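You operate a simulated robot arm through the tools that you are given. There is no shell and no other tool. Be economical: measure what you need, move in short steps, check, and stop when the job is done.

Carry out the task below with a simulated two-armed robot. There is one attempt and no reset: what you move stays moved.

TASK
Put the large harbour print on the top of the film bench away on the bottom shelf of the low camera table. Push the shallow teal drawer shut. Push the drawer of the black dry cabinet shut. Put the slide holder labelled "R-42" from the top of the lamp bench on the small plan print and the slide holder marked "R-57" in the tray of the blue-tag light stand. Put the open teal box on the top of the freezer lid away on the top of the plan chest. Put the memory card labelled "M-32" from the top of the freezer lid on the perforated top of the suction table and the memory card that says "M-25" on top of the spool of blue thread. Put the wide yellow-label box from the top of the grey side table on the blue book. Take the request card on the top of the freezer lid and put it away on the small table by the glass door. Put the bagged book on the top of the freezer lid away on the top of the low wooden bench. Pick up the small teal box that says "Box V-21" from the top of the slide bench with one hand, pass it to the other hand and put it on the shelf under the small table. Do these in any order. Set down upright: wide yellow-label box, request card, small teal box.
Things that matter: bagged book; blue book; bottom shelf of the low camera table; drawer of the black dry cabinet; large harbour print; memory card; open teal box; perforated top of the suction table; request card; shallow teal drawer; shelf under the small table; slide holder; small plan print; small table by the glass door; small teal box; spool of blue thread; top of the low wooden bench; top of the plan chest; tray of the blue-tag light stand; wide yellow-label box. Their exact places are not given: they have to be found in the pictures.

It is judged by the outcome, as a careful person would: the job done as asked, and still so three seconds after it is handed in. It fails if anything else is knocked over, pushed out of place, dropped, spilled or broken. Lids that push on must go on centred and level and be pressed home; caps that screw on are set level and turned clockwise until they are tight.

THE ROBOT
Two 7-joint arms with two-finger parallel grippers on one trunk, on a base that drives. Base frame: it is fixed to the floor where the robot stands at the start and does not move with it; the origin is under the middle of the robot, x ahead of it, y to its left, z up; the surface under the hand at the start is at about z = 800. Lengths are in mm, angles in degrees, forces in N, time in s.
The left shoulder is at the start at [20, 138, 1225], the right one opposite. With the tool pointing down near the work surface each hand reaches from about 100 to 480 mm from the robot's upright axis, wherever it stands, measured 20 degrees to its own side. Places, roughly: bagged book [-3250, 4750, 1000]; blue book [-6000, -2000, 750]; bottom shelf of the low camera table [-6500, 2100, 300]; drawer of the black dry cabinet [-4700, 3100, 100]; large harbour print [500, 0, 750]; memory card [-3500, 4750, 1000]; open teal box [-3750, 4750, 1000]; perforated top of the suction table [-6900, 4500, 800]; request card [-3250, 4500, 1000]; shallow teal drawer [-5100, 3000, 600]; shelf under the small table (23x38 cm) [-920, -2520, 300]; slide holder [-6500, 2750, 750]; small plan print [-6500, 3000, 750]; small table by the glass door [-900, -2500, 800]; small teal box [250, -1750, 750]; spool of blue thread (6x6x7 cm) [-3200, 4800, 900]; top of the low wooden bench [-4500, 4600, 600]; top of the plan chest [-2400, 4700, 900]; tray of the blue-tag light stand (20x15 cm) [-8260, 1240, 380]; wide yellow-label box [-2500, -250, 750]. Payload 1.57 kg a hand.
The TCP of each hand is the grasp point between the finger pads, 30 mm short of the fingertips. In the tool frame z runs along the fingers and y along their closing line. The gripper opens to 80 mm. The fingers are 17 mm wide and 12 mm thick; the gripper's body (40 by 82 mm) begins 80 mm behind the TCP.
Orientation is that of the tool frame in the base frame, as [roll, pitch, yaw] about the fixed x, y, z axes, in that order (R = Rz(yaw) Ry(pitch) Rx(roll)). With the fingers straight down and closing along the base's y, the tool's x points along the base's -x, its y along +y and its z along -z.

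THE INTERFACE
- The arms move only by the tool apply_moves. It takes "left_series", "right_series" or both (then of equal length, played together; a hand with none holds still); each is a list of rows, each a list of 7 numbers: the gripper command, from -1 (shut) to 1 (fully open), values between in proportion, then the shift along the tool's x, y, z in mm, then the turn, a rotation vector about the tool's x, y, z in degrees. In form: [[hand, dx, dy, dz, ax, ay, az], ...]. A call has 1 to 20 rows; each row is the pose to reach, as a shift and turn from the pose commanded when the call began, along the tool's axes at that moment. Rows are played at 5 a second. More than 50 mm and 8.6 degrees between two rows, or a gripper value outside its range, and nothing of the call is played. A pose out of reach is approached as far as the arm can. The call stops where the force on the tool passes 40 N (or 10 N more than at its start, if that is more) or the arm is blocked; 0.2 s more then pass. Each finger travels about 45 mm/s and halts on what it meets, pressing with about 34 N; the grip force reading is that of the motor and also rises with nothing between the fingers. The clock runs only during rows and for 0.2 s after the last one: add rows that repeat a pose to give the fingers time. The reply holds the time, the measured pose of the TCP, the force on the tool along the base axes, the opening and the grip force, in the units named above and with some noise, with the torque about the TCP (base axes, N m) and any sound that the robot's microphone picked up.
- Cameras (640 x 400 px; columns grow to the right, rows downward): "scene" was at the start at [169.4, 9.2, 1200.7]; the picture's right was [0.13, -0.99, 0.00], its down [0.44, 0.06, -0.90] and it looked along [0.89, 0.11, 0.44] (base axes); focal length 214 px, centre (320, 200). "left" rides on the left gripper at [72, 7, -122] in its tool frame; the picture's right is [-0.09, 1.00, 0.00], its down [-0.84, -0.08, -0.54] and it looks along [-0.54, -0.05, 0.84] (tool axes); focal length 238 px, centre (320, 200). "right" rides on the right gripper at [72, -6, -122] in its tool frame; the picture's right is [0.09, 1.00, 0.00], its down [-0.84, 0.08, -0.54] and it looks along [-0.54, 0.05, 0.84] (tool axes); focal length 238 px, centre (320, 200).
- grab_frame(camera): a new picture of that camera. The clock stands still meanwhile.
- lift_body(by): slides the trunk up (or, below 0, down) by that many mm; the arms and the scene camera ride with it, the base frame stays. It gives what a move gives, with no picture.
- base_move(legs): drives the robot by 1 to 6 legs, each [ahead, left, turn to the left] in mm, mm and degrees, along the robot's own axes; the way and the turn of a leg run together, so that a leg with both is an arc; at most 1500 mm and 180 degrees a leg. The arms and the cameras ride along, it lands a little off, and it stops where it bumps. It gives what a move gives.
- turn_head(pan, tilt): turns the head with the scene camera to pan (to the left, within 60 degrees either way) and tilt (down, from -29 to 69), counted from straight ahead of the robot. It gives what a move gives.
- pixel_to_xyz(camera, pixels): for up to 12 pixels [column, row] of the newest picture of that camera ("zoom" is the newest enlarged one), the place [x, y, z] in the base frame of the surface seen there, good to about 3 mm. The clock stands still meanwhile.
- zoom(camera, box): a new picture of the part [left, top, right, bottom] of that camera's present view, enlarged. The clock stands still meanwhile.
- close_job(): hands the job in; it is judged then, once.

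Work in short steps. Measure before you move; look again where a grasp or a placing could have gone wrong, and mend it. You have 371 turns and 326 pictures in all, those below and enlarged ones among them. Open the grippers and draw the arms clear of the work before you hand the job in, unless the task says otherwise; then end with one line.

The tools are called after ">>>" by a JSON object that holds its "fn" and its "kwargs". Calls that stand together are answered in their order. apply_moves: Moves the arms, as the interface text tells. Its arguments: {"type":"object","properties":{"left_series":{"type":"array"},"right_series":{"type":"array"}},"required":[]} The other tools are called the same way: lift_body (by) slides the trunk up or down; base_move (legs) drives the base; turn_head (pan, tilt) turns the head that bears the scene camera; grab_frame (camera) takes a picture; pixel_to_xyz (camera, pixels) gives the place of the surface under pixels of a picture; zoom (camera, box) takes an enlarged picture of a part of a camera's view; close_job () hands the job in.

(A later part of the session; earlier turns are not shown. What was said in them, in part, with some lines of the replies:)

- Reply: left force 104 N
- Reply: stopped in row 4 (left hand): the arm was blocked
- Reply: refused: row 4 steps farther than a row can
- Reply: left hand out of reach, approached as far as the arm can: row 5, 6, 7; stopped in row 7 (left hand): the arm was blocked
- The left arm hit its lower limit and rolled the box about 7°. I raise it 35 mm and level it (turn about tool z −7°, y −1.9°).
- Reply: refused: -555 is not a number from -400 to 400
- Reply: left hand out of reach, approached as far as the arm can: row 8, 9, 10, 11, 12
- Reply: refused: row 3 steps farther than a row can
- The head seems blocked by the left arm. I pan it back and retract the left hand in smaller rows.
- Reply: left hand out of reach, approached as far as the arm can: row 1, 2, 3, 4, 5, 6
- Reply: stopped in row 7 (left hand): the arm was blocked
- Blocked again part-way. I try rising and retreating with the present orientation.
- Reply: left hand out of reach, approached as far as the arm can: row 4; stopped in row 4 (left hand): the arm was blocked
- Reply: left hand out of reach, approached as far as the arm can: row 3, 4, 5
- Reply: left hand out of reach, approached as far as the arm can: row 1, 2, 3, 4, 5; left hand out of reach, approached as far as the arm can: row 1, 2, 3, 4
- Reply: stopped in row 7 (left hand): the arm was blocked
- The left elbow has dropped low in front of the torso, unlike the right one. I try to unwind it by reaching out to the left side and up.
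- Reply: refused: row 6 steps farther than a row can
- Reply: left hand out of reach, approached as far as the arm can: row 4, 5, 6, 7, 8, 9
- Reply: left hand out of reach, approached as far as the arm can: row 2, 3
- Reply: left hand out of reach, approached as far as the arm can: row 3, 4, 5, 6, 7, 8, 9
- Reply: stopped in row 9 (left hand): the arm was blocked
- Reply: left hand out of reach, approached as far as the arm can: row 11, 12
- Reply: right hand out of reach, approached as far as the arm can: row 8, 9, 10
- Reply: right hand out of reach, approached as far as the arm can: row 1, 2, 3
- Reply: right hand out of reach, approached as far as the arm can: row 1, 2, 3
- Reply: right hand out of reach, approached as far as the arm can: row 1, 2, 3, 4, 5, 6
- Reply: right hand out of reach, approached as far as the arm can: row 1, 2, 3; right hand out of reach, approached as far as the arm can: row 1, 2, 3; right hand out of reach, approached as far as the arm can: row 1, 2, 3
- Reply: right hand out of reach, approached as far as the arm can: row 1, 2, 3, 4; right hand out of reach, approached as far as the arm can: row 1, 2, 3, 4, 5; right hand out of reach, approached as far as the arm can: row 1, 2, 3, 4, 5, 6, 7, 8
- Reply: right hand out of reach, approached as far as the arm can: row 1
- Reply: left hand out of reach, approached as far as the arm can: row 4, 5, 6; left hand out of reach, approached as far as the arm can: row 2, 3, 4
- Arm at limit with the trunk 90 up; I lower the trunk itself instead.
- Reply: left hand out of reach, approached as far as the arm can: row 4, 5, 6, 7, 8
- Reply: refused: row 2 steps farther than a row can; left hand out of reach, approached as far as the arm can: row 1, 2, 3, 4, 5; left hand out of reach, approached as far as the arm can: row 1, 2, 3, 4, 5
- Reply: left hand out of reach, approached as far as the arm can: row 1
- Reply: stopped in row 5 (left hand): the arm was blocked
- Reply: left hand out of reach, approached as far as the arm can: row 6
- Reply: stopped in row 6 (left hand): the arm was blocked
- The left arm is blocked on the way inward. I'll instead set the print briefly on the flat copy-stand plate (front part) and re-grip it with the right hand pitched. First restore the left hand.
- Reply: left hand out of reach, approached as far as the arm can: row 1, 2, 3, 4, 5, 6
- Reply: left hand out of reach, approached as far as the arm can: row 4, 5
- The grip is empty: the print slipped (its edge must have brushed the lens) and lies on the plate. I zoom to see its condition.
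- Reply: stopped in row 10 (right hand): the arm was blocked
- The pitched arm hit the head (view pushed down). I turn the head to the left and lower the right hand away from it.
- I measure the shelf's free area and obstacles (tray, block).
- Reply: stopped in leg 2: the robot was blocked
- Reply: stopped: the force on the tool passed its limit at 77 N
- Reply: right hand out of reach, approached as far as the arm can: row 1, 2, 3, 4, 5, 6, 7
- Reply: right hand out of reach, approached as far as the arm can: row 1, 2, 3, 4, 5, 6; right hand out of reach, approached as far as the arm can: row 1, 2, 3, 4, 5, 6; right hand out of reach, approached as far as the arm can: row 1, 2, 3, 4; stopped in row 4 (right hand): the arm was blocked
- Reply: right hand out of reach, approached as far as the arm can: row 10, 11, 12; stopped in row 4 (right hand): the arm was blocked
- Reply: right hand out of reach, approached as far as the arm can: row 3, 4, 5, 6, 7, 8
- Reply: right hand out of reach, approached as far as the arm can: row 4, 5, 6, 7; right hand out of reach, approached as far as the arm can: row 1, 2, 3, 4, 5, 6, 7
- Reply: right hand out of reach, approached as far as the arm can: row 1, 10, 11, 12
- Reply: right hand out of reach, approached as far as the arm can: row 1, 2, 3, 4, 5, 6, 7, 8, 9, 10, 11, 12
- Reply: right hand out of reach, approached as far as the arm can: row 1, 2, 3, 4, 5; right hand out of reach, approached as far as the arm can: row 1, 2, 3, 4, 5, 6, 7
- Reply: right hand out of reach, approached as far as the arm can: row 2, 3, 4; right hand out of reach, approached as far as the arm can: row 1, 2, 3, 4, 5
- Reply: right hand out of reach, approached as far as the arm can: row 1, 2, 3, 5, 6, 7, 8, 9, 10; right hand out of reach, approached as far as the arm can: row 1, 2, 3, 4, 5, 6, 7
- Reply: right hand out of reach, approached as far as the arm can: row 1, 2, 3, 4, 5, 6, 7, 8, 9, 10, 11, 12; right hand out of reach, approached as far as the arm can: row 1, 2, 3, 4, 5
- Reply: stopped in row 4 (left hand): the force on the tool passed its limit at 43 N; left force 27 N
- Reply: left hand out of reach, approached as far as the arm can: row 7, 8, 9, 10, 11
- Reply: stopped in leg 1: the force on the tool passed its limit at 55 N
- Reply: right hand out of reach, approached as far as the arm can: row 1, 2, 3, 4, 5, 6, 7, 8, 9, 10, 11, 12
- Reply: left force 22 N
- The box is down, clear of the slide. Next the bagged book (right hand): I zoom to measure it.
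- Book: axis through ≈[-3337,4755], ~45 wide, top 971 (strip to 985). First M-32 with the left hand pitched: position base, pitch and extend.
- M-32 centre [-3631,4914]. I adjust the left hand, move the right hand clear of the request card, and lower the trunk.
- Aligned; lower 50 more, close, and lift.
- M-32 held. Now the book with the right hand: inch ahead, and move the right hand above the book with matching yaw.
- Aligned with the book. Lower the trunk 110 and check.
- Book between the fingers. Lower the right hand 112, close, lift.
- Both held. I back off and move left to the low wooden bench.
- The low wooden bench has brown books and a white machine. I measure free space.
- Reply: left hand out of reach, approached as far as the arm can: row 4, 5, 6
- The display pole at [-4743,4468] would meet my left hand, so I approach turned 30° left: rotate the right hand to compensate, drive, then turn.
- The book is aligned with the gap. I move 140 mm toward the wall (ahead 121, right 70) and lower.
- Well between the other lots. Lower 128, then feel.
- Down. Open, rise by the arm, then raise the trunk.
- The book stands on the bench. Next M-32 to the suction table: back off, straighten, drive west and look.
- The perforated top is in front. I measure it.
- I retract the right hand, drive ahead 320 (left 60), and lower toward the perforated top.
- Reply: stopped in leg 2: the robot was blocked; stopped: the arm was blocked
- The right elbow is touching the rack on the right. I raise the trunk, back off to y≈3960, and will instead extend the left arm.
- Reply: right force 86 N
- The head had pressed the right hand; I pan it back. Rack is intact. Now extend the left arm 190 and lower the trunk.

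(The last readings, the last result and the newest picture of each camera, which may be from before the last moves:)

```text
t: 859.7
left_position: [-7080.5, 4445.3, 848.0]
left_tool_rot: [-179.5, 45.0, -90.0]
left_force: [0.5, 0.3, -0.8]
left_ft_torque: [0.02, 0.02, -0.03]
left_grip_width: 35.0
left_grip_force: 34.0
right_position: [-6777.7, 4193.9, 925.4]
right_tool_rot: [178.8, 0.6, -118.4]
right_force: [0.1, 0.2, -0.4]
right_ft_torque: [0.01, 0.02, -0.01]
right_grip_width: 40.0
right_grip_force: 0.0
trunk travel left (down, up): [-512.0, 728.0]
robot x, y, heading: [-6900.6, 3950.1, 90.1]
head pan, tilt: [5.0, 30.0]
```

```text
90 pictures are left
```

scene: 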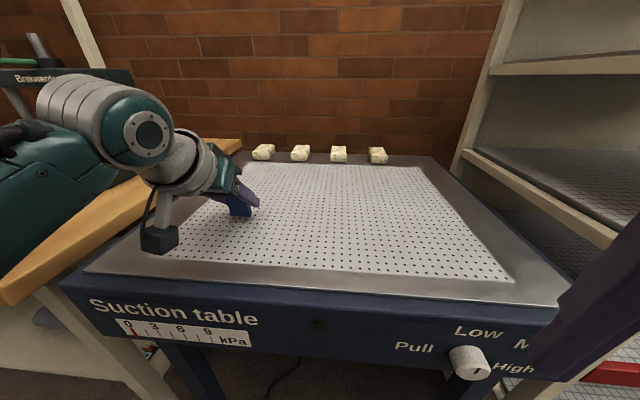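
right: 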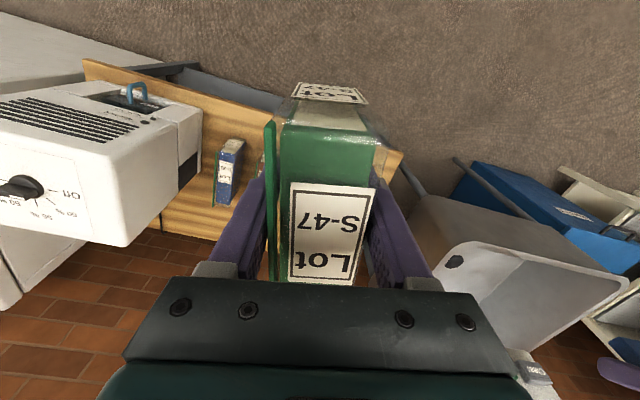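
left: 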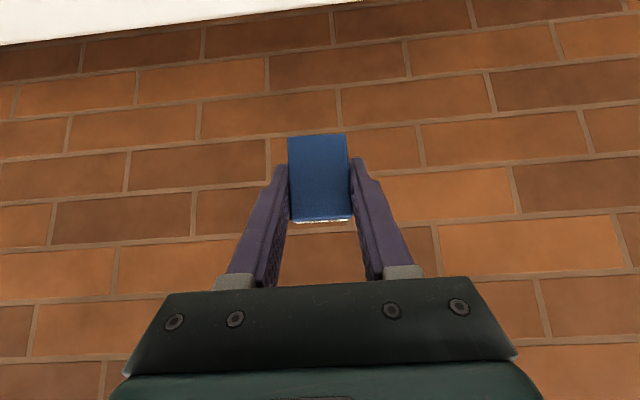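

Over the perforated top. Lower 13, then feel.

>>> {"fn": "lift_body", "kwargs": {"by": -14}}

>>> {"fn": "lift_body", "kwargs": {"by": -4}}

>>> {"fn": "zoom", "kwargs": {"camera": "scene", "box": [170, 150, 310, 250]}}

```text
t: 860.3
left_position: [-7080.0, 4445.7, 834.9]
left_tool_rot: [-179.6, 45.2, -90.0]
left_force: [0.5, -0.7, 7.3]
left_ft_torque: [0.02, 0.12, 0.05]
left_grip_width: 35.2
left_grip_force: 34.0
right_position: [-6777.7, 4194.8, 912.1]
right_tool_rot: [178.8, 0.6, -118.5]
right_force: [-0.2, 0.4, 0.3]
right_ft_torque: [-0.01, 0.01, 0.02]
right_grip_width: 40.1
right_grip_force: 0.1
trunk travel left (down, up): [-498.0, 742.0]
robot x, y, heading: [-6903.2, 3949.1, 90.3]
head pan, tilt: [5.0, 30.0]
```

```text
t: 860.8
left_position: [-7080.7, 4447.5, 832.6]
left_tool_rot: [-179.6, 45.5, -90.0]
left_force: [2.2, -5.4, 26.5]
left_ft_torque: [-0.16, 0.09, -0.01]
left_grip_width: 35.1
left_grip_force: 34.4
right_position: [-6778.5, 4195.7, 907.9]
right_tool_rot: [178.7, 0.7, -118.6]
right_force: [0.0, -0.8, -0.1]
right_ft_torque: [-0.01, -0.02, 0.0]
right_grip_width: 39.9
right_grip_force: 0.2
trunk travel left (down, up): [-494.0, 746.0]
robot x, y, heading: [-6902.7, 3950.1, 90.1]
head pan, tilt: [5.0, 30.0]
```

```text
4.00 times, centred on (240, 200) of scene
```

zoom: 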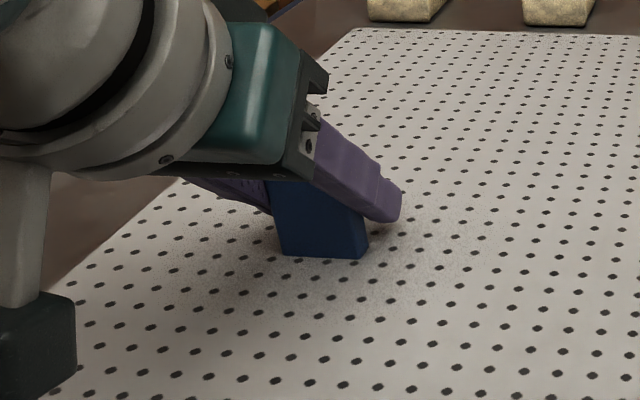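

Contact; I ease up 3, open and withdraw along the fingers.

>>> {"fn": "lift_body", "kwargs": {"by": 3}}

>>> {"fn": "apply_moves", "kwargs": {"left_series": [[0, 0, 0, 0, 0, 0, 0], [0.25, 0, 0, 0, 0, 0, 0], [0.25, 0, 0, 0, 0, 0, 0], [0.25, 0, 0, -25, 0, 0, 0], [0.25, 0, 0, -60, 0, 0, 0], [0.25, 0, 0, -100, 0, 0, 0], [0.25, 0, 0, -100, 0, 0, 0]]}}

>>> {"fn": "lift_body", "kwargs": {"by": 180}}

>>> {"fn": "zoom", "kwargs": {"camera": "scene", "box": [150, 180, 390, 330]}}

```text
t: 861.4
left_position: [-7080.9, 4445.7, 833.8]
left_tool_rot: [-179.6, 45.2, -90.2]
left_force: [1.1, 5.0, 11.1]
left_ft_torque: [0.23, 0.06, -0.02]
left_grip_width: 35.1
left_grip_force: 34.5
right_position: [-6778.7, 4196.6, 910.0]
right_tool_rot: [178.7, 0.7, -118.5]
right_force: [-0.1, 0.4, -1.2]
right_ft_torque: [0.01, 0.01, -0.03]
right_grip_width: 40.0
right_grip_force: 0.0
trunk travel left (down, up): [-497.0, 743.0]
robot x, y, heading: [-6906.3, 3951.6, 90.1]
head pan, tilt: [5.0, 30.0]
```

```text
t: 863.0
left_position: [-7081.1, 4373.0, 903.3]
left_tool_rot: [-179.6, 45.0, -90.0]
left_force: [0.5, -0.9, 0.2]
left_ft_torque: [-0.01, 0.0, 0.01]
left_grip_width: 49.7
left_grip_force: 0.0
right_position: [-6778.3, 4193.0, 910.4]
right_tool_rot: [178.9, 0.7, -118.3]
right_force: [-0.5, -0.4, -0.5]
right_ft_torque: [0.0, -0.01, 0.04]
right_grip_width: 39.8
right_grip_force: 0.1
trunk travel left (down, up): [-497.0, 743.0]
robot x, y, heading: [-6905.3, 3950.2, 90.1]
head pan, tilt: [5.0, 30.0]
```

```text
t: 865.0
left_position: [-7080.9, 4373.7, 1083.7]
left_tool_rot: [-179.6, 45.0, -89.9]
left_force: [-0.1, -1.0, 0.1]
left_ft_torque: [-0.03, -0.01, 0.0]
left_grip_width: 50.0
left_grip_force: 0.0
right_position: [-6777.7, 4193.3, 1090.3]
right_tool_rot: [178.8, 0.7, -118.4]
right_force: [0.0, 0.0, -0.5]
right_ft_torque: [0.02, 0.0, 0.02]
right_grip_width: 40.0
right_grip_force: 0.1
trunk travel left (down, up): [-677.0, 563.0]
robot x, y, heading: [-6902.9, 3954.0, 90.2]
head pan, tilt: [5.0, 30.0]
```

```text
2.67 times, centred on (270, 255) of scene
```

zoom: 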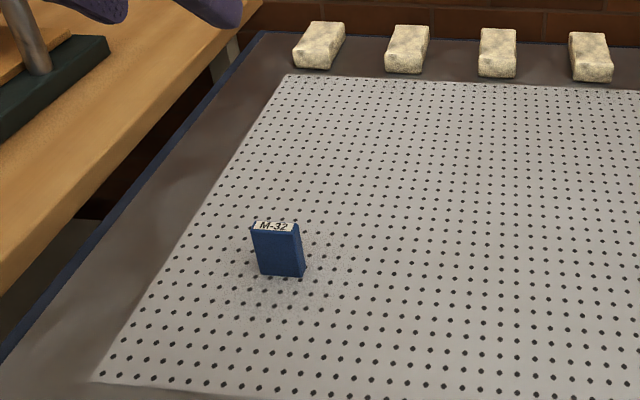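

M-32 stands on the perforated top. Finally the request card: fold the left hand, drive back to the freezer and look closely.

>>> {"fn": "apply_moves", "kwargs": {"left_series": [[0.5, 15, 0, -5, 0, 8, 0], [0.5, 30, 0, -10, 0, 16, 0], [0.5, 45, 0, -15, 0, 24, 0], [0.5, 60, 0, -20, 0, 32, 0], [0.5, 70, 0, -25, 0, 40, 0], [0.5, 75, 0, -25, 0, 45, 0], [0.5, 75, 0, -25, 0, 45, 0]]}}

>>> {"fn": "base_move", "kwargs": {"legs": [[-200, 0, 0], [0, -1500, 0], [0, -1500, 0], [0, -480, 0], [350, 0, 0]]}}

>>> {"fn": "turn_head", "kwargs": {"pan": -5, "tilt": 40}}

>>> {"fn": "grab_frame", "kwargs": {"camera": "scene"}}

```text
t: 866.5
left_position: [-7081.3, 4303.6, 1047.0]
left_tool_rot: [-179.6, 0.0, -90.3]
left_force: [-0.5, -0.2, -0.3]
left_ft_torque: [0.0, 0.0, 0.0]
left_grip_width: 60.3
left_grip_force: 0.0
right_position: [-6777.2, 4194.4, 1089.8]
right_tool_rot: [178.8, 0.6, -118.5]
right_force: [0.4, 0.2, -0.7]
right_ft_torque: [0.0, 0.01, 0.0]
right_grip_width: 39.7
right_grip_force: 0.2
trunk travel left (down, up): [-677.0, 563.0]
robot x, y, heading: [-6904.6, 3949.5, 90.2]
head pan, tilt: [5.0, 30.0]
```

```text
t: 886.6
left_position: [-3583.5, 4452.9, 1046.9]
left_tool_rot: [-179.6, 0.0, -91.0]
left_force: [0.5, -0.3, -0.9]
left_ft_torque: [0.0, -0.01, 0.01]
left_grip_width: 60.0
left_grip_force: 0.1
right_position: [-3281.0, 4341.2, 1090.9]
right_tool_rot: [178.8, 0.6, -119.2]
right_force: [-1.5, -0.3, 0.1]
right_ft_torque: [-0.01, 0.0, -0.01]
right_grip_width: 40.2
right_grip_force: 0.0
trunk travel left (down, up): [-677.0, 563.0]
robot x, y, heading: [-3413.5, 4097.9, 89.6]
head pan, tilt: [5.0, 30.0]
```

```text
t: 887.3
left_position: [-3583.6, 4452.6, 1047.5]
left_tool_rot: [-179.7, 0.1, -91.0]
left_force: [-0.3, 0.3, 0.4]
left_ft_torque: [0.02, 0.01, 0.0]
left_grip_width: 60.0
left_grip_force: 0.0
right_position: [-3281.1, 4340.0, 1089.6]
right_tool_rot: [178.9, 0.6, -119.2]
right_force: [0.4, -0.1, 0.6]
right_ft_torque: [-0.03, 0.03, -0.02]
right_grip_width: 40.1
right_grip_force: 0.0
trunk travel left (down, up): [-677.0, 563.0]
robot x, y, heading: [-3407.8, 4099.3, 89.5]
head pan, tilt: [-5.0, 40.0]
```

```text
87 pictures are left
```

scene: 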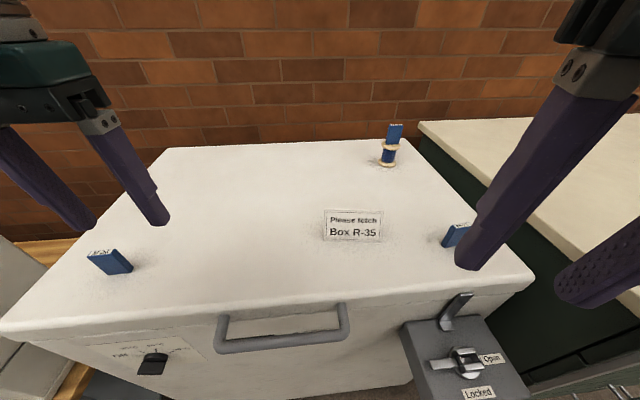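

>>> {"fn": "zoom", "kwargs": {"camera": "scene", "box": [310, 195, 400, 255]}}

>>> {"fn": "pixel_to_xyz", "kwargs": {"camera": "zoom", "pixels": [[105, 110], [520, 125], [95, 305], [515, 325], [310, 112], [310, 200], [310, 300], [310, 104], [510, 118], [112, 104]]}}

>>> {"fn": "grab_frame", "kwargs": {"camera": "left"}}

```text
6.67 times, centred on (355, 225) of scene
```

zoom: 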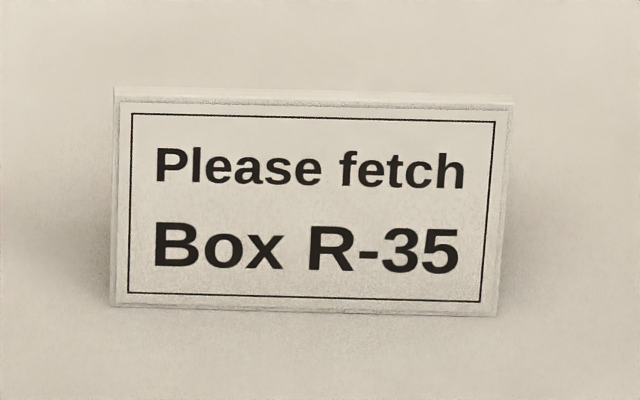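

```text
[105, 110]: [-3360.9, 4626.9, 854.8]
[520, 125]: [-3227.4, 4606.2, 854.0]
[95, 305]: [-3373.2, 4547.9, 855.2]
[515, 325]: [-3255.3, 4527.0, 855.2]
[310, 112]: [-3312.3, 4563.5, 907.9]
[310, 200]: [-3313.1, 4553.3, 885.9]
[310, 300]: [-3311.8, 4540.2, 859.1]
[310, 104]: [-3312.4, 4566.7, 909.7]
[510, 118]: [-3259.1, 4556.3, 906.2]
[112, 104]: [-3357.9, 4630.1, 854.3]
```

```text
85 pictures are left
```

left: 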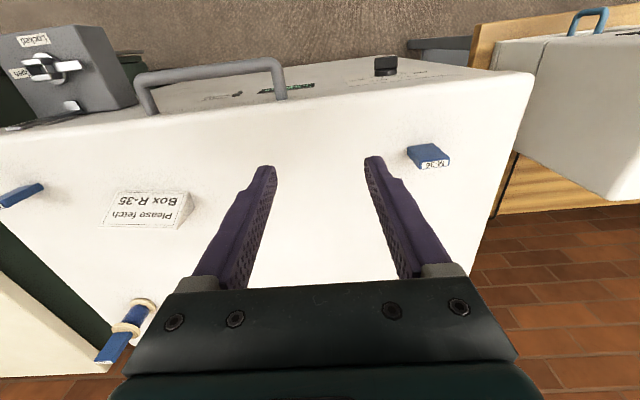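

The card is a tent shape (105 wide, base ≈50 deep, height 53). I zoom on its end to see the profile.

>>> {"fn": "zoom", "kwargs": {"camera": "left", "box": [90, 175, 210, 245]}}

>>> {"fn": "pixel_to_xyz", "kwargs": {"camera": "zoom", "pixels": [[520, 100], [560, 190], [480, 280], [490, 200], [60, 270], [460, 290], [300, 290], [520, 230]]}}

```text
5.33 times, centred on (150, 210) of left
```

zoom: 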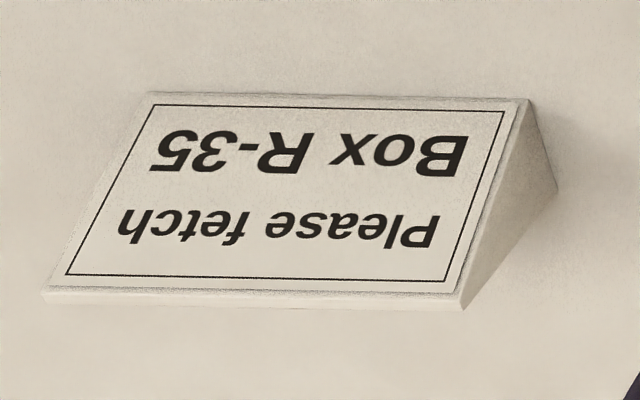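

```text
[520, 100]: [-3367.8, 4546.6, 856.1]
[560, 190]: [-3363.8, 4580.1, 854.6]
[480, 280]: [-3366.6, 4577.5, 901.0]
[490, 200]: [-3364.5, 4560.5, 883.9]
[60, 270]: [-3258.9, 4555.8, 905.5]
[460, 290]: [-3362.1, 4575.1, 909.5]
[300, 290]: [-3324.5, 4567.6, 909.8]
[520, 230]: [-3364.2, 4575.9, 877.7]
```

Profile is a wedge: vertical back, front face sloping 28°. I'll grip front-to-back with the left hand yawed 100° and tilted 14°. Position and rotate first.

>>> {"fn": "base_move", "kwargs": {"legs": [[0, -217, 0.5], [75, 0, 0]]}}

>>> {"fn": "apply_moves", "kwargs": {"left_series": [[0.5, 0, 0, 0, 0, 0, 8], [0.5, 0, 0, 0, 0, 0, 16], [0.5, 0, 0, 0, 0, 0, 24], [0.5, 0, -10, 0, 0, 0, 32], [0.5, 0, -20, 0, 0, 0, 40], [0.5, 0, -30, 0, 0, 0, 48], [0.5, 0, -40, 0, 0, 0, 56], [0.5, 0, -50, 0, 0, 0, 64], [0.5, -10, -55, 0, 0, 0, 72], [0.5, -20, -55, 0, 0, 0, 80], [0.5, -30, -55, 0, 0, 0, 88], [0.5, -30, -55, 0, 0, 0, 95], [0.5, -30, -55, 0, 0, 0, 99], [0.5, -30, -55, 0, 0, 0, 99]]}}

>>> {"fn": "apply_moves", "kwargs": {"left_series": [[0.5, 0, 0, 0, 7, 0, 0], [0.5, 0, 0, 0, 14, 0, 0], [0.5, 0, 0, 0, 14, 0, 0]]}}

>>> {"fn": "grab_frame", "kwargs": {"camera": "left"}}

>>> {"fn": "grab_frame", "kwargs": {"camera": "scene"}}

```text
t: 889.6
left_position: [-3366.1, 4524.3, 1047.1]
left_tool_rot: [-179.7, 0.0, -90.6]
left_force: [-0.5, 0.5, -0.2]
left_ft_torque: [0.02, 0.03, 0.02]
left_grip_width: 60.1
left_grip_force: 0.0
right_position: [-3063.5, 4414.3, 1089.7]
right_tool_rot: [178.7, 0.6, -118.7]
right_force: [0.3, 0.5, 0.3]
right_ft_torque: [-0.02, 0.01, -0.01]
right_grip_width: 40.2
right_grip_force: 0.0
trunk travel left (down, up): [-677.0, 563.0]
robot x, y, heading: [-3190.5, 4173.1, 89.8]
head pan, tilt: [-5.0, 40.0]
```

```text
t: 892.6
left_position: [-3310.5, 4554.2, 1047.1]
left_tool_rot: [-180.0, 0.3, 170.4]
left_force: [-0.2, -0.7, -0.2]
left_ft_torque: [0.02, 0.01, -0.01]
left_grip_width: 60.2
left_grip_force: 0.1
right_position: [-3063.8, 4414.2, 1089.5]
right_tool_rot: [178.8, 0.6, -118.7]
right_force: [0.2, 0.9, 0.5]
right_ft_torque: [0.01, 0.01, -0.01]
right_grip_width: 39.9
right_grip_force: 0.0
trunk travel left (down, up): [-677.0, 563.0]
robot x, y, heading: [-3190.6, 4177.2, 89.9]
head pan, tilt: [-5.0, 40.0]
```

```text
t: 893.4
left_position: [-3311.3, 4556.8, 1047.3]
left_tool_rot: [-166.0, 0.3, 170.4]
left_force: [-0.1, -0.5, 0.7]
left_ft_torque: [-0.01, 0.01, 0.01]
left_grip_width: 59.8
left_grip_force: 0.1
right_position: [-3063.5, 4414.3, 1089.5]
right_tool_rot: [178.7, 0.6, -118.8]
right_force: [0.1, -0.1, -0.1]
right_ft_torque: [-0.01, 0.0, -0.02]
right_grip_width: 40.2
right_grip_force: 0.1
trunk travel left (down, up): [-677.0, 563.0]
robot x, y, heading: [-3191.0, 4173.5, 90.0]
head pan, tilt: [-5.0, 40.0]
```

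```text
83 pictures are left
```

left: 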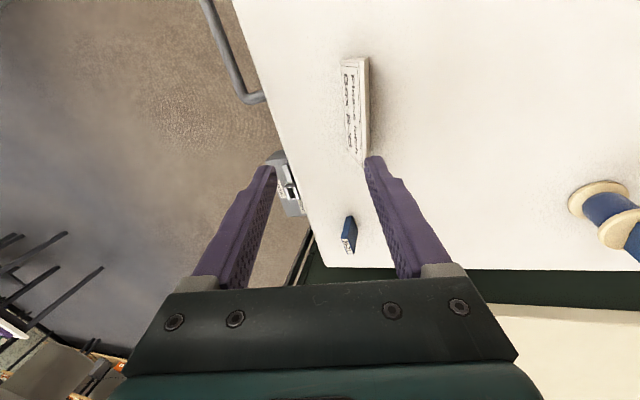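

```text
82 pictures are left
```

scene: 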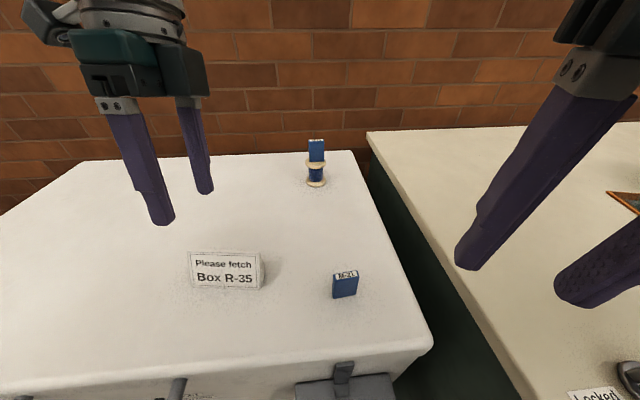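

>>> {"fn": "zoom", "kwargs": {"camera": "left", "box": [320, 45, 400, 175]}}

>>> {"fn": "pixel_to_xyz", "kwargs": {"camera": "zoom", "pixels": [[330, 60], [345, 150], [350, 250], [355, 340], [275, 90], [285, 200], [290, 330], [320, 200], [352, 200]]}}

```text
3.08 times, centred on (360, 110) of left
```

zoom: 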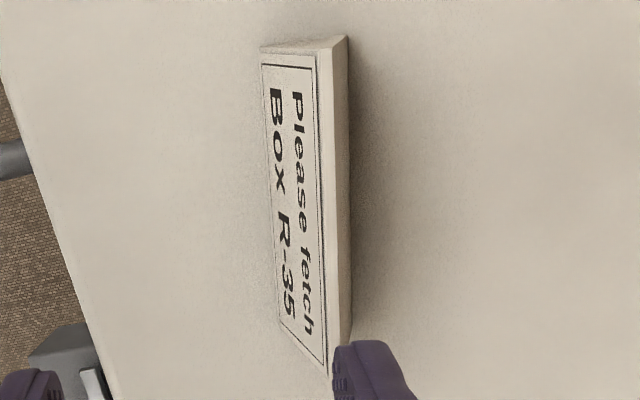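

```text
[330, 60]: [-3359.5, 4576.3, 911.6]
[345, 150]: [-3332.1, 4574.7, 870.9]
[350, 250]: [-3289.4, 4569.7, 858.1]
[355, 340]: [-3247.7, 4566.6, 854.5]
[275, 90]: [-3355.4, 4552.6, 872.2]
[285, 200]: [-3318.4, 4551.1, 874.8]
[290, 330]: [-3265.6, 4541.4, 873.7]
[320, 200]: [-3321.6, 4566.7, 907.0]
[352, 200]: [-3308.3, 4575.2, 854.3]
```

Profile confirmed. I descend to TCP [-3311,4566,901] (keeping the lower finger off the lid) and close.

>>> {"fn": "apply_moves", "kwargs": {"left_series": [[0.5, 0, 11, 35, 0, 0, 0], [0.5, 1, 22, 70, 0, 0, 0], [0.5, 1, 33, 105, 0, 0, 0], [0.5, 1.6, 44.4, 139, 0, 0, 0], [0.5, 1.6, 44.4, 139, 0, 0, 0]]}}

>>> {"fn": "grab_frame", "kwargs": {"camera": "scene"}}

>>> {"fn": "grab_frame", "kwargs": {"camera": "left"}}

```text
t: 894.6
left_position: [-3316.2, 4555.4, 905.1]
left_tool_rot: [-166.0, 0.3, 170.4]
left_force: [-0.2, -0.1, 0.7]
left_ft_torque: [-0.03, 0.0, 0.01]
left_grip_width: 59.9
left_grip_force: 0.0
left hand out of reach, approached as far as the arm can: row 4, 5
right_position: [-3063.3, 4414.6, 1089.8]
right_tool_rot: [178.7, 0.6, -118.6]
right_force: [-1.2, 0.2, 0.3]
right_ft_torque: [-0.03, 0.02, -0.01]
right_grip_width: 40.1
right_grip_force: 0.0
trunk travel left (down, up): [-677.0, 563.0]
robot x, y, heading: [-3190.0, 4169.9, 90.0]
head pan, tilt: [-5.0, 40.0]
```

```text
80 pictures are left
```

scene: 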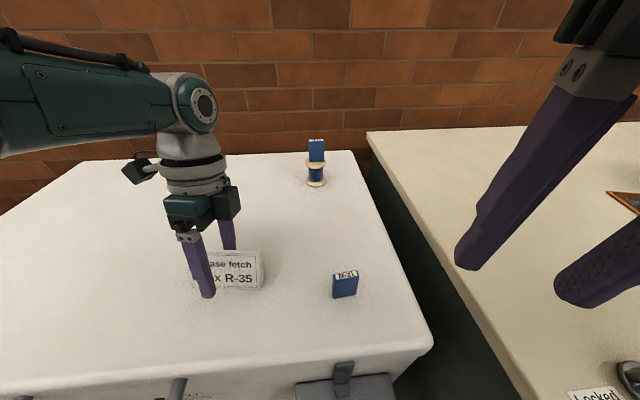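

```text
79 pictures are left
```

left: 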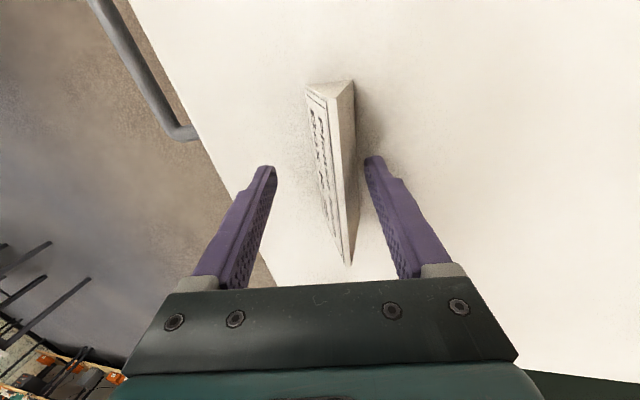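

Slightly short of reach; I inch the base 12 mm ahead, then close.

>>> {"fn": "base_move", "kwargs": {"legs": [[12, 0, 0]]}}

>>> {"fn": "apply_moves", "kwargs": {"left_series": [[0.2, 0, 0, 0, 0, 0, 0], [-0.2, 0, 0, 0, 0, 0, 0], [-1, 0, 0, 0, 0, 0, 0], [-1, 0, 0, 0, 0, 0, 0], [-1, 0, 0, 0, 0, 0, 0]]}}

>>> {"fn": "grab_frame", "kwargs": {"camera": "scene"}}

>>> {"fn": "grab_frame", "kwargs": {"camera": "left"}}

```text
t: 895.4
left_position: [-3315.3, 4565.7, 905.1]
left_tool_rot: [-166.1, 0.2, 170.5]
left_force: [0.2, -0.1, 0.6]
left_ft_torque: [0.01, 0.04, 0.02]
left_grip_width: 60.4
left_grip_force: 0.0
right_position: [-3064.0, 4427.0, 1090.5]
right_tool_rot: [178.8, 0.6, -118.6]
right_force: [0.3, -0.2, 0.8]
right_ft_torque: [-0.02, 0.02, -0.02]
right_grip_width: 39.8
right_grip_force: 0.0
trunk travel left (down, up): [-677.0, 563.0]
robot x, y, heading: [-3190.9, 4186.9, 89.6]
head pan, tilt: [-5.0, 40.0]
```

```text
t: 896.6
left_position: [-3315.9, 4566.8, 905.5]
left_tool_rot: [-166.0, 0.3, 170.5]
left_force: [-0.2, 0.5, -0.3]
left_ft_torque: [-0.04, 0.02, -0.01]
left_grip_width: 18.4
left_grip_force: 32.9
right_position: [-3063.5, 4427.2, 1090.4]
right_tool_rot: [178.7, 0.6, -118.7]
right_force: [0.0, 0.0, -0.5]
right_ft_torque: [0.02, -0.01, -0.01]
right_grip_width: 40.1
right_grip_force: 0.1
trunk travel left (down, up): [-677.0, 563.0]
robot x, y, heading: [-3196.0, 4186.6, 89.8]
head pan, tilt: [-5.0, 40.0]
```

```text
78 pictures are left
```

scene: 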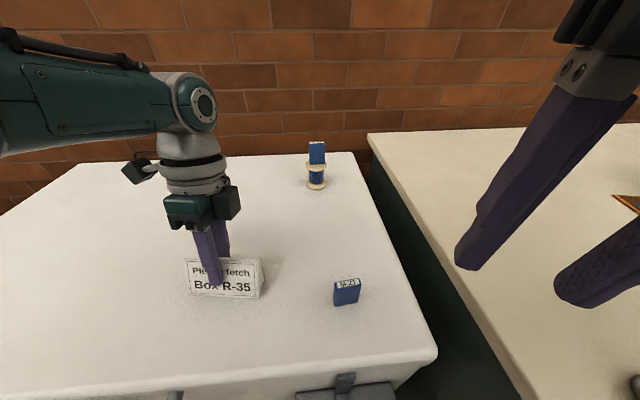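

```text
77 pictures are left
```

left: 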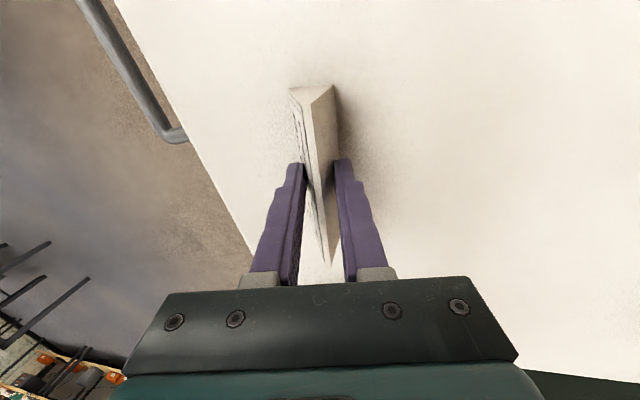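

Gripped (18 mm). Lift 30 by the trunk and check.

>>> {"fn": "lift_body", "kwargs": {"by": 30}}

>>> {"fn": "zoom", "kwargs": {"camera": "scene", "box": [140, 180, 300, 300]}}

```text
t: 897.3
left_position: [-3315.4, 4567.2, 936.4]
left_tool_rot: [-166.0, 0.2, 170.5]
left_force: [-0.8, 0.7, -0.4]
left_ft_torque: [-0.02, -0.01, 0.0]
left_grip_width: 17.8
left_grip_force: 32.0
right_position: [-3063.5, 4426.3, 1120.1]
right_tool_rot: [178.8, 0.6, -118.8]
right_force: [-0.7, 0.4, -0.1]
right_ft_torque: [-0.01, 0.02, -0.02]
right_grip_width: 39.8
right_grip_force: 0.1
trunk travel left (down, up): [-707.0, 533.0]
robot x, y, heading: [-3193.6, 4183.4, 89.7]
head pan, tilt: [-5.0, 40.0]
```

```text
3.33 times, centred on (220, 240) of scene
```

zoom: 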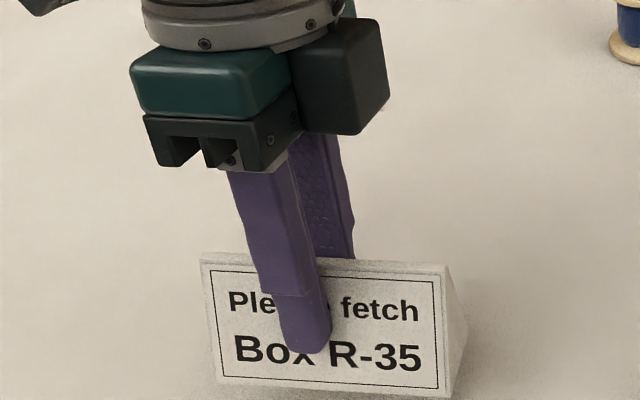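

Card held. I raise, back off and turn south to view the route.

>>> {"fn": "lift_body", "kwargs": {"by": 100}}

>>> {"fn": "base_move", "kwargs": {"legs": [[-450, 0, 0], [0, 0, -90], [0, 0, -90]]}}

>>> {"fn": "turn_head", "kwargs": {"pan": 0, "tilt": 15}}

>>> {"fn": "grab_frame", "kwargs": {"camera": "scene"}}

>>> {"fn": "grab_frame", "kwargs": {"camera": "left"}}

```text
t: 898.6
left_position: [-3315.7, 4567.4, 1035.9]
left_tool_rot: [-166.0, 0.4, 170.5]
left_force: [-0.1, -0.3, 0.3]
left_ft_torque: [0.01, -0.02, -0.02]
left_grip_width: 17.6
left_grip_force: 32.6
right_position: [-3065.1, 4427.0, 1221.6]
right_tool_rot: [178.8, 0.7, -118.8]
right_force: [1.7, -0.7, -0.4]
right_ft_torque: [0.02, -0.01, -0.02]
right_grip_width: 39.9
right_grip_force: 0.1
trunk travel left (down, up): [-807.0, 433.0]
robot x, y, heading: [-3190.4, 4187.3, 89.6]
head pan, tilt: [-5.0, 40.0]
```

```text
t: 909.0
left_position: [-3071.3, 3357.4, 1034.8]
left_tool_rot: [-166.0, 0.4, -9.8]
left_force: [-0.3, 0.4, -0.5]
left_ft_torque: [-0.05, 0.05, -0.01]
left_grip_width: 16.4
left_grip_force: 32.5
right_position: [-3321.8, 3498.0, 1220.4]
right_tool_rot: [178.9, 0.5, 61.0]
right_force: [0.8, -0.1, 0.2]
right_ft_torque: [0.0, 0.03, -0.04]
right_grip_width: 40.2
right_grip_force: 0.1
trunk travel left (down, up): [-807.0, 433.0]
robot x, y, heading: [-3191.8, 3739.2, -90.3]
head pan, tilt: [-5.0, 40.0]
```

```text
t: 909.9
left_position: [-3070.2, 3357.2, 1036.0]
left_tool_rot: [-166.0, 0.3, -9.7]
left_force: [0.4, -0.6, 0.6]
left_ft_torque: [-0.02, 0.01, 0.03]
left_grip_width: 16.7
left_grip_force: 32.2
right_position: [-3321.4, 3497.3, 1219.5]
right_tool_rot: [178.7, 0.6, 61.1]
right_force: [0.2, 0.1, -0.1]
right_ft_torque: [0.01, 0.01, 0.02]
right_grip_width: 39.9
right_grip_force: 0.2
trunk travel left (down, up): [-807.0, 433.0]
robot x, y, heading: [-3196.5, 3741.4, -90.0]
head pan, tilt: [0.0, 15.0]
```

```text
75 pictures are left
```

scene: 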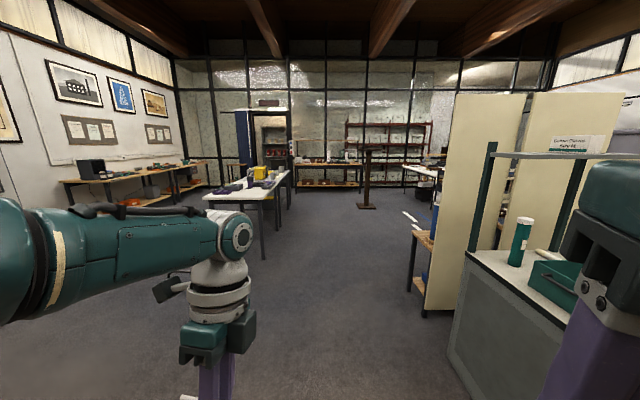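

```text
74 pictures are left
```

left: 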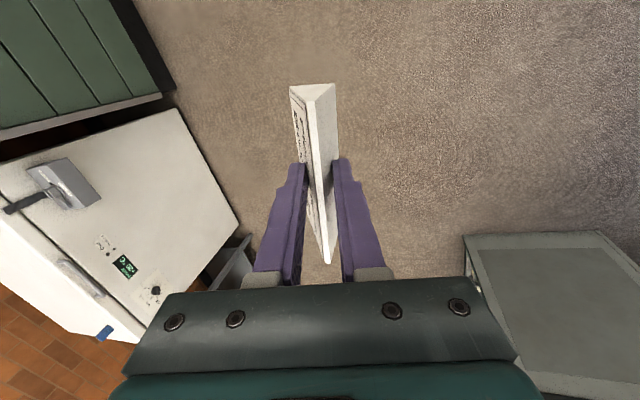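

The way south is clear. The card creeps slightly in the grip, so I drive the whole route briskly in one call.

>>> {"fn": "base_move", "kwargs": {"legs": [[1500, 0, 0], [500, 800, 0], [0, 800, 0], [1500, 100, 0], [900, 550, 0], [1100, 35, 0]]}}

>>> {"fn": "turn_head", "kwargs": {"pan": 0, "tilt": 35}}

>>> {"fn": "grab_frame", "kwargs": {"camera": "scene"}}

>>> {"fn": "grab_frame", "kwargs": {"camera": "left"}}

```text
refused: leg 4 is longer than a leg can be; nothing moved
```

```text
t: 910.7
left_position: [-3070.3, 3356.1, 1035.9]
left_tool_rot: [-166.0, 0.3, -9.8]
left_force: [-0.3, 0.0, -0.3]
left_ft_torque: [-0.02, 0.01, -0.02]
left_grip_width: 16.2
left_grip_force: 31.5
right_position: [-3321.5, 3496.5, 1220.8]
right_tool_rot: [178.8, 0.6, 60.9]
right_force: [1.0, 0.1, 1.0]
right_ft_torque: [-0.03, 0.01, -0.02]
right_grip_width: 40.0
right_grip_force: 0.0
trunk travel left (down, up): [-807.0, 433.0]
robot x, y, heading: [-3196.7, 3738.7, -90.4]
head pan, tilt: [0.0, 35.0]
```

```text
73 pictures are left
```

scene: 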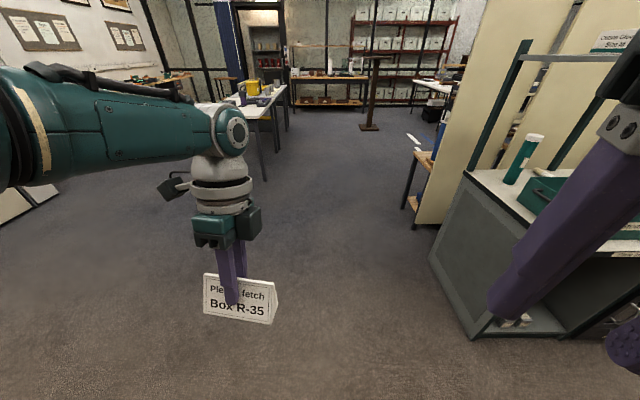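

```text
72 pictures are left
```

left: 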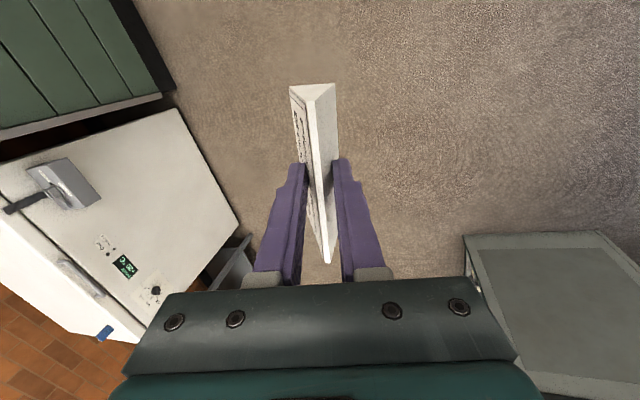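

Leg 4 slightly too long; I shorten it and go.

>>> {"fn": "base_move", "kwargs": {"legs": [[1480, 0, 0], [500, 800, 0], [0, 800, 0], [1480, 100, 0], [950, 550, 0], [1100, 35, 0]]}}

>>> {"fn": "grab_frame", "kwargs": {"camera": "scene"}}

>>> {"fn": "grab_frame", "kwargs": {"camera": "left"}}

```text
t: 943.9
left_position: [-885.6, -2179.6, 1035.6]
left_tool_rot: [-166.0, 0.3, -10.8]
left_force: [0.3, 0.5, -0.5]
left_ft_torque: [-0.02, -0.02, -0.03]
left_grip_width: 12.7
left_grip_force: 30.0
right_position: [-1133.7, -2036.1, 1220.0]
right_tool_rot: [178.8, 0.6, 60.2]
right_force: [0.1, 0.4, 0.1]
right_ft_torque: [0.01, 0.01, 0.02]
right_grip_width: 40.1
right_grip_force: 0.1
trunk travel left (down, up): [-807.0, 433.0]
robot x, y, heading: [-1002.2, -1797.4, -91.5]
head pan, tilt: [0.0, 35.0]
```

```text
71 pictures are left
```

scene: 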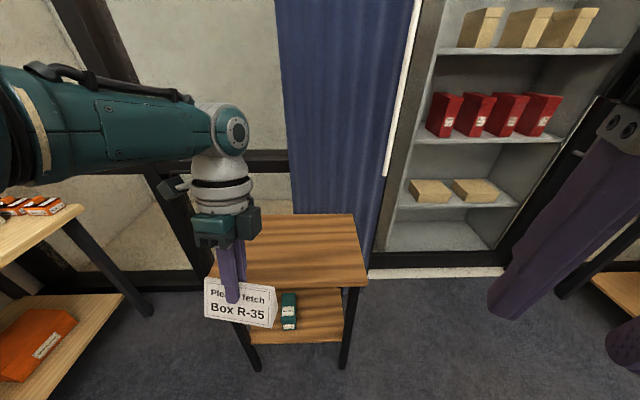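

```text
70 pictures are left
```

left: 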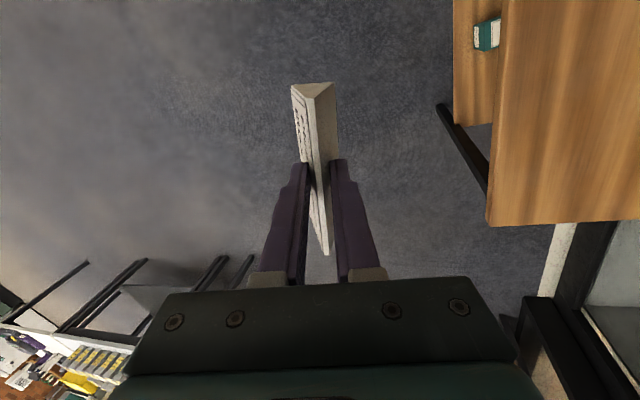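

Arrived; the card is still held. Ahead 305 over the table, then lower most of the way.

>>> {"fn": "base_move", "kwargs": {"legs": [[305, 0, 1.5]]}}

>>> {"fn": "lift_body", "kwargs": {"by": -185}}

>>> {"fn": "turn_head", "kwargs": {"pan": 10, "tilt": 40}}

>>> {"fn": "grab_frame", "kwargs": {"camera": "scene"}}

>>> {"fn": "zoom", "kwargs": {"camera": "scene", "box": [140, 190, 320, 320]}}

```text
t: 945.9
left_position: [-880.3, -2481.4, 1035.7]
left_tool_rot: [-166.1, 0.3, -9.3]
left_force: [0.5, 0.6, -0.4]
left_ft_torque: [-0.02, -0.02, -0.02]
left_grip_width: 12.6
left_grip_force: 29.4
right_position: [-1133.1, -2341.7, 1218.9]
right_tool_rot: [178.8, 0.6, 61.4]
right_force: [-0.1, -0.4, -0.1]
right_ft_torque: [0.02, -0.03, -0.01]
right_grip_width: 39.9
right_grip_force: 0.1
trunk travel left (down, up): [-807.0, 433.0]
robot x, y, heading: [-1003.0, -2100.4, -90.0]
head pan, tilt: [0.0, 35.0]
```

```text
t: 948.0
left_position: [-879.4, -2480.0, 850.2]
left_tool_rot: [-166.0, 0.3, -9.4]
left_force: [0.8, -0.8, 0.7]
left_ft_torque: [-0.01, 0.01, 0.01]
left_grip_width: 12.6
left_grip_force: 29.5
right_position: [-1132.1, -2342.3, 1035.3]
right_tool_rot: [178.8, 0.6, 61.5]
right_force: [-0.4, 0.3, 0.0]
right_ft_torque: [0.04, -0.01, 0.02]
right_grip_width: 40.1
right_grip_force: 0.0
trunk travel left (down, up): [-622.0, 618.0]
robot x, y, heading: [-1007.7, -2100.0, -90.3]
head pan, tilt: [0.0, 35.0]
```

```text
t: 948.7
left_position: [-879.2, -2481.5, 850.4]
left_tool_rot: [-166.1, 0.4, -9.2]
left_force: [-0.3, -0.8, 0.0]
left_ft_torque: [-0.01, 0.02, 0.01]
left_grip_width: 12.3
left_grip_force: 29.8
right_position: [-1132.2, -2342.4, 1034.6]
right_tool_rot: [178.8, 0.6, 61.5]
right_force: [0.7, -0.1, 0.2]
right_ft_torque: [0.0, -0.02, 0.0]
right_grip_width: 40.1
right_grip_force: 0.0
trunk travel left (down, up): [-622.0, 618.0]
robot x, y, heading: [-1004.3, -2101.1, -89.8]
head pan, tilt: [10.0, 40.0]
```

```text
69 pictures are left
```

scene: 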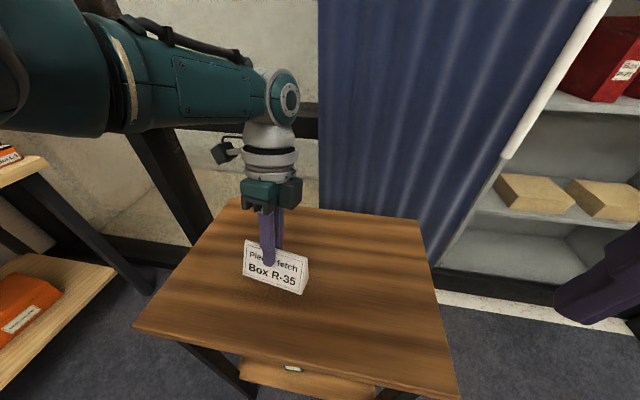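

```text
3.08 times, centred on (230, 255) of scene
```

zoom: 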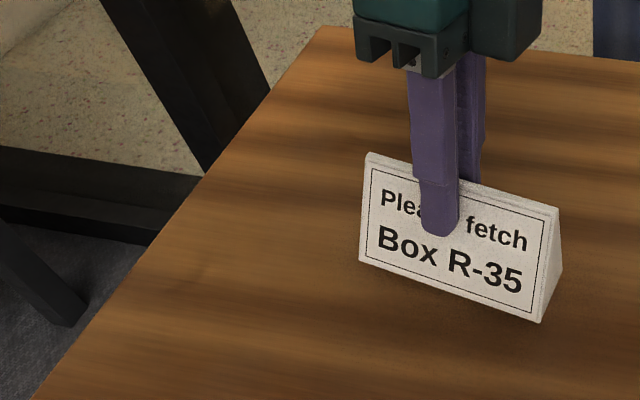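

>>> {"fn": "pixel_to_xyz", "kwargs": {"camera": "zoom", "pixels": [[365, 258], [535, 315], [450, 285], [380, 160], [540, 210], [300, 300], [553, 280]]}}

```text
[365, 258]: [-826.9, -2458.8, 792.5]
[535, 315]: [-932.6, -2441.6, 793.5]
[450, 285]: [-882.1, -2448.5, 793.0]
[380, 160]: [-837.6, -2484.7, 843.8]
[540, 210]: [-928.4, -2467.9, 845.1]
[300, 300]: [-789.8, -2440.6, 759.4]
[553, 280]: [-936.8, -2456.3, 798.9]
```

Card bottom ≈ 790, table 760. Lower 26, then small steps to contact.

>>> {"fn": "lift_body", "kwargs": {"by": -26}}

>>> {"fn": "lift_body", "kwargs": {"by": -3}}

>>> {"fn": "lift_body", "kwargs": {"by": -3}}

>>> {"fn": "zoom", "kwargs": {"camera": "scene", "box": [140, 170, 320, 300]}}

```text
t: 949.4
left_position: [-878.8, -2481.1, 824.0]
left_tool_rot: [-166.0, 0.3, -9.2]
left_force: [-0.2, 0.1, -0.4]
left_ft_torque: [-0.03, -0.02, 0.03]
left_grip_width: 12.2
left_grip_force: 29.2
right_position: [-1132.1, -2342.2, 1009.1]
right_tool_rot: [178.9, 0.5, 61.5]
right_force: [1.0, -0.1, -0.8]
right_ft_torque: [0.0, -0.01, -0.01]
right_grip_width: 40.0
right_grip_force: 0.0
trunk travel left (down, up): [-596.0, 644.0]
robot x, y, heading: [-1001.3, -2101.5, -89.9]
head pan, tilt: [10.0, 40.0]
```

```text
t: 949.9
left_position: [-879.6, -2481.5, 822.4]
left_tool_rot: [-166.1, 0.3, -9.4]
left_force: [-0.7, 1.6, 8.2]
left_ft_torque: [0.07, -0.26, 0.01]
left_grip_width: 12.2
left_grip_force: 29.4
right_position: [-1132.0, -2342.8, 1005.8]
right_tool_rot: [178.9, 0.7, 61.5]
right_force: [-0.9, -1.1, 1.1]
right_ft_torque: [-0.01, 0.01, 0.02]
right_grip_width: 40.1
right_grip_force: 0.1
trunk travel left (down, up): [-593.0, 647.0]
robot x, y, heading: [-1005.2, -2102.5, -89.6]
head pan, tilt: [10.0, 40.0]
```

```text
t: 950.4
left_position: [-879.4, -2482.2, 821.9]
left_tool_rot: [-165.9, 0.2, -9.4]
left_force: [1.5, 1.0, 11.6]
left_ft_torque: [0.12, -0.17, 0.02]
left_grip_width: 12.2
left_grip_force: 29.1
right_position: [-1131.6, -2342.0, 1003.2]
right_tool_rot: [178.8, 0.6, 61.5]
right_force: [0.1, 0.2, 0.2]
right_ft_torque: [-0.03, 0.0, 0.03]
right_grip_width: 40.0
right_grip_force: 0.0
trunk travel left (down, up): [-591.0, 649.0]
robot x, y, heading: [-1002.7, -2103.3, -89.8]
head pan, tilt: [10.0, 40.0]
stopped: the force on the tool passed its limit at 42 N (the readings are from after the stop); the commanded pose is now the measured one
```

```text
3.08 times, centred on (230, 235) of scene
```

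zoom: 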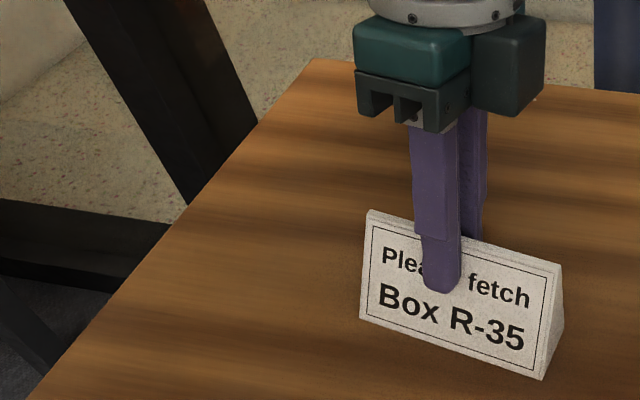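

Contact. I open slowly, then lift straight along the tool axis.

>>> {"fn": "apply_moves", "kwargs": {"left_series": [[-0.5, 0, 0, 0, 0, 0, 0], [-0.2, 0, 0, 0, 0, 0, 0], [0.2, 0, 0, 0, 0, 0, 0], [0.4, 0, 0, 0, 0, 0, 0], [0.4, 0, 0, -20, 0, 0, 0], [0.4, 0, 0, -50, 0, 0, 0], [0.4, 0, 0, -80, 0, 0, 0], [0.4, 0, 0, -80, 0, 0, 0]]}}

>>> {"fn": "lift_body", "kwargs": {"by": 150}}

>>> {"fn": "base_move", "kwargs": {"legs": [[-450, 0, 0]]}}

>>> {"fn": "turn_head", "kwargs": {"pan": 5, "tilt": 35}}

>>> {"fn": "grab_frame", "kwargs": {"camera": "scene"}}

```text
t: 952.2
left_position: [-883.6, -2501.6, 898.3]
left_tool_rot: [-165.8, 0.5, -9.4]
left_force: [-0.3, 0.3, -0.5]
left_ft_torque: [0.0, 0.02, 0.01]
left_grip_width: 55.7
left_grip_force: 0.0
right_position: [-1131.1, -2341.8, 1003.6]
right_tool_rot: [178.9, 0.6, 61.6]
right_force: [-0.2, 0.2, 0.7]
right_ft_torque: [-0.01, 0.0, -0.04]
right_grip_width: 40.0
right_grip_force: 0.0
trunk travel left (down, up): [-591.0, 649.0]
robot x, y, heading: [-1003.4, -2100.4, -90.0]
head pan, tilt: [10.0, 40.0]
```

```text
t: 954.0
left_position: [-882.9, -2500.5, 1049.0]
left_tool_rot: [-165.8, 0.4, -9.4]
left_force: [-0.2, -0.1, 0.3]
left_ft_torque: [0.01, -0.02, 0.01]
left_grip_width: 56.1
left_grip_force: 0.0
right_position: [-1132.0, -2341.9, 1154.5]
right_tool_rot: [178.8, 0.6, 61.5]
right_force: [0.4, 0.7, -0.2]
right_ft_torque: [0.0, 0.01, -0.01]
right_grip_width: 39.8
right_grip_force: 0.0
trunk travel left (down, up): [-741.0, 499.0]
robot x, y, heading: [-1003.9, -2098.9, -90.0]
head pan, tilt: [10.0, 40.0]
```

```text
t: 956.7
left_position: [-884.7, -2049.8, 1048.6]
left_tool_rot: [-165.9, 0.4, -9.5]
left_force: [-0.2, -1.5, -0.3]
left_ft_torque: [-0.01, 0.02, -0.01]
left_grip_width: 55.7
left_grip_force: 0.1
right_position: [-1133.8, -1891.2, 1152.7]
right_tool_rot: [178.8, 0.6, 61.3]
right_force: [1.1, -0.9, -0.1]
right_ft_torque: [-0.03, 0.0, 0.0]
right_grip_width: 39.9
right_grip_force: 0.0
trunk travel left (down, up): [-741.0, 499.0]
robot x, y, heading: [-1005.3, -1648.2, -89.9]
head pan, tilt: [10.0, 40.0]
```

```text
t: 957.4
left_position: [-884.7, -2050.7, 1047.9]
left_tool_rot: [-165.9, 0.4, -9.5]
left_force: [0.0, 0.1, -0.6]
left_ft_torque: [0.01, 0.01, -0.02]
left_grip_width: 56.0
left_grip_force: 0.0
right_position: [-1133.2, -1890.9, 1153.8]
right_tool_rot: [178.8, 0.6, 61.4]
right_force: [-0.1, -0.1, -0.2]
right_ft_torque: [-0.01, 0.0, -0.04]
right_grip_width: 39.9
right_grip_force: 0.0
trunk travel left (down, up): [-741.0, 499.0]
robot x, y, heading: [-1007.5, -1646.7, -90.1]
head pan, tilt: [5.0, 35.0]
```

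```text
66 pictures are left
```

scene: 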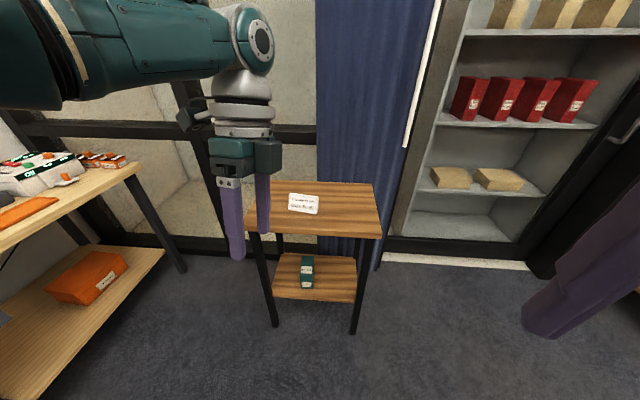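

>>> {"fn": "zoom", "kwargs": {"camera": "scene", "box": [250, 170, 370, 310]}}

>>> {"fn": "pixel_to_xyz", "kwargs": {"camera": "scene", "pixels": [[304, 195], [304, 204], [304, 211]]}}

```text
2.86 times, centred on (310, 240) of scene
```

zoom: 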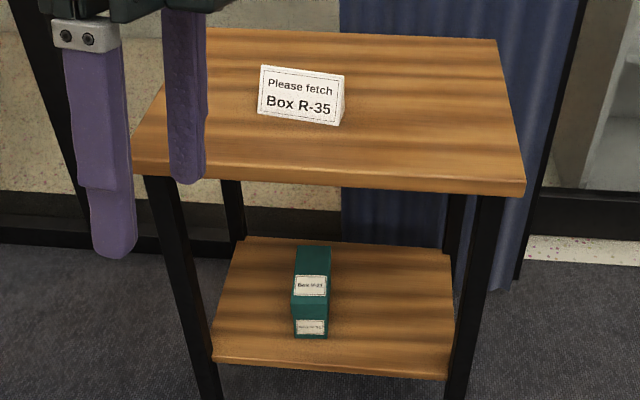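

```text
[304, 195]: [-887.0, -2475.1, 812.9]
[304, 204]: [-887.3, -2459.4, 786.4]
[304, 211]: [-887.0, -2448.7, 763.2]
```

The request card stands upright on the small table with V-21 on its shelf below. All tasks are done, the grippers are open and clear, so I hand in the job.

>>> {"fn": "close_job", "kwargs": {}}

```text
The job is handed in.
```

I finished every item on the list and handed the job in. Two things happened along the way. The harbour print slipped from the gripper once and fell a short way onto the copy-stand plate; I picked it up and shelved it. My right hand also pressed down briefly on the raking lamp, which looked undisturbed afterwards.
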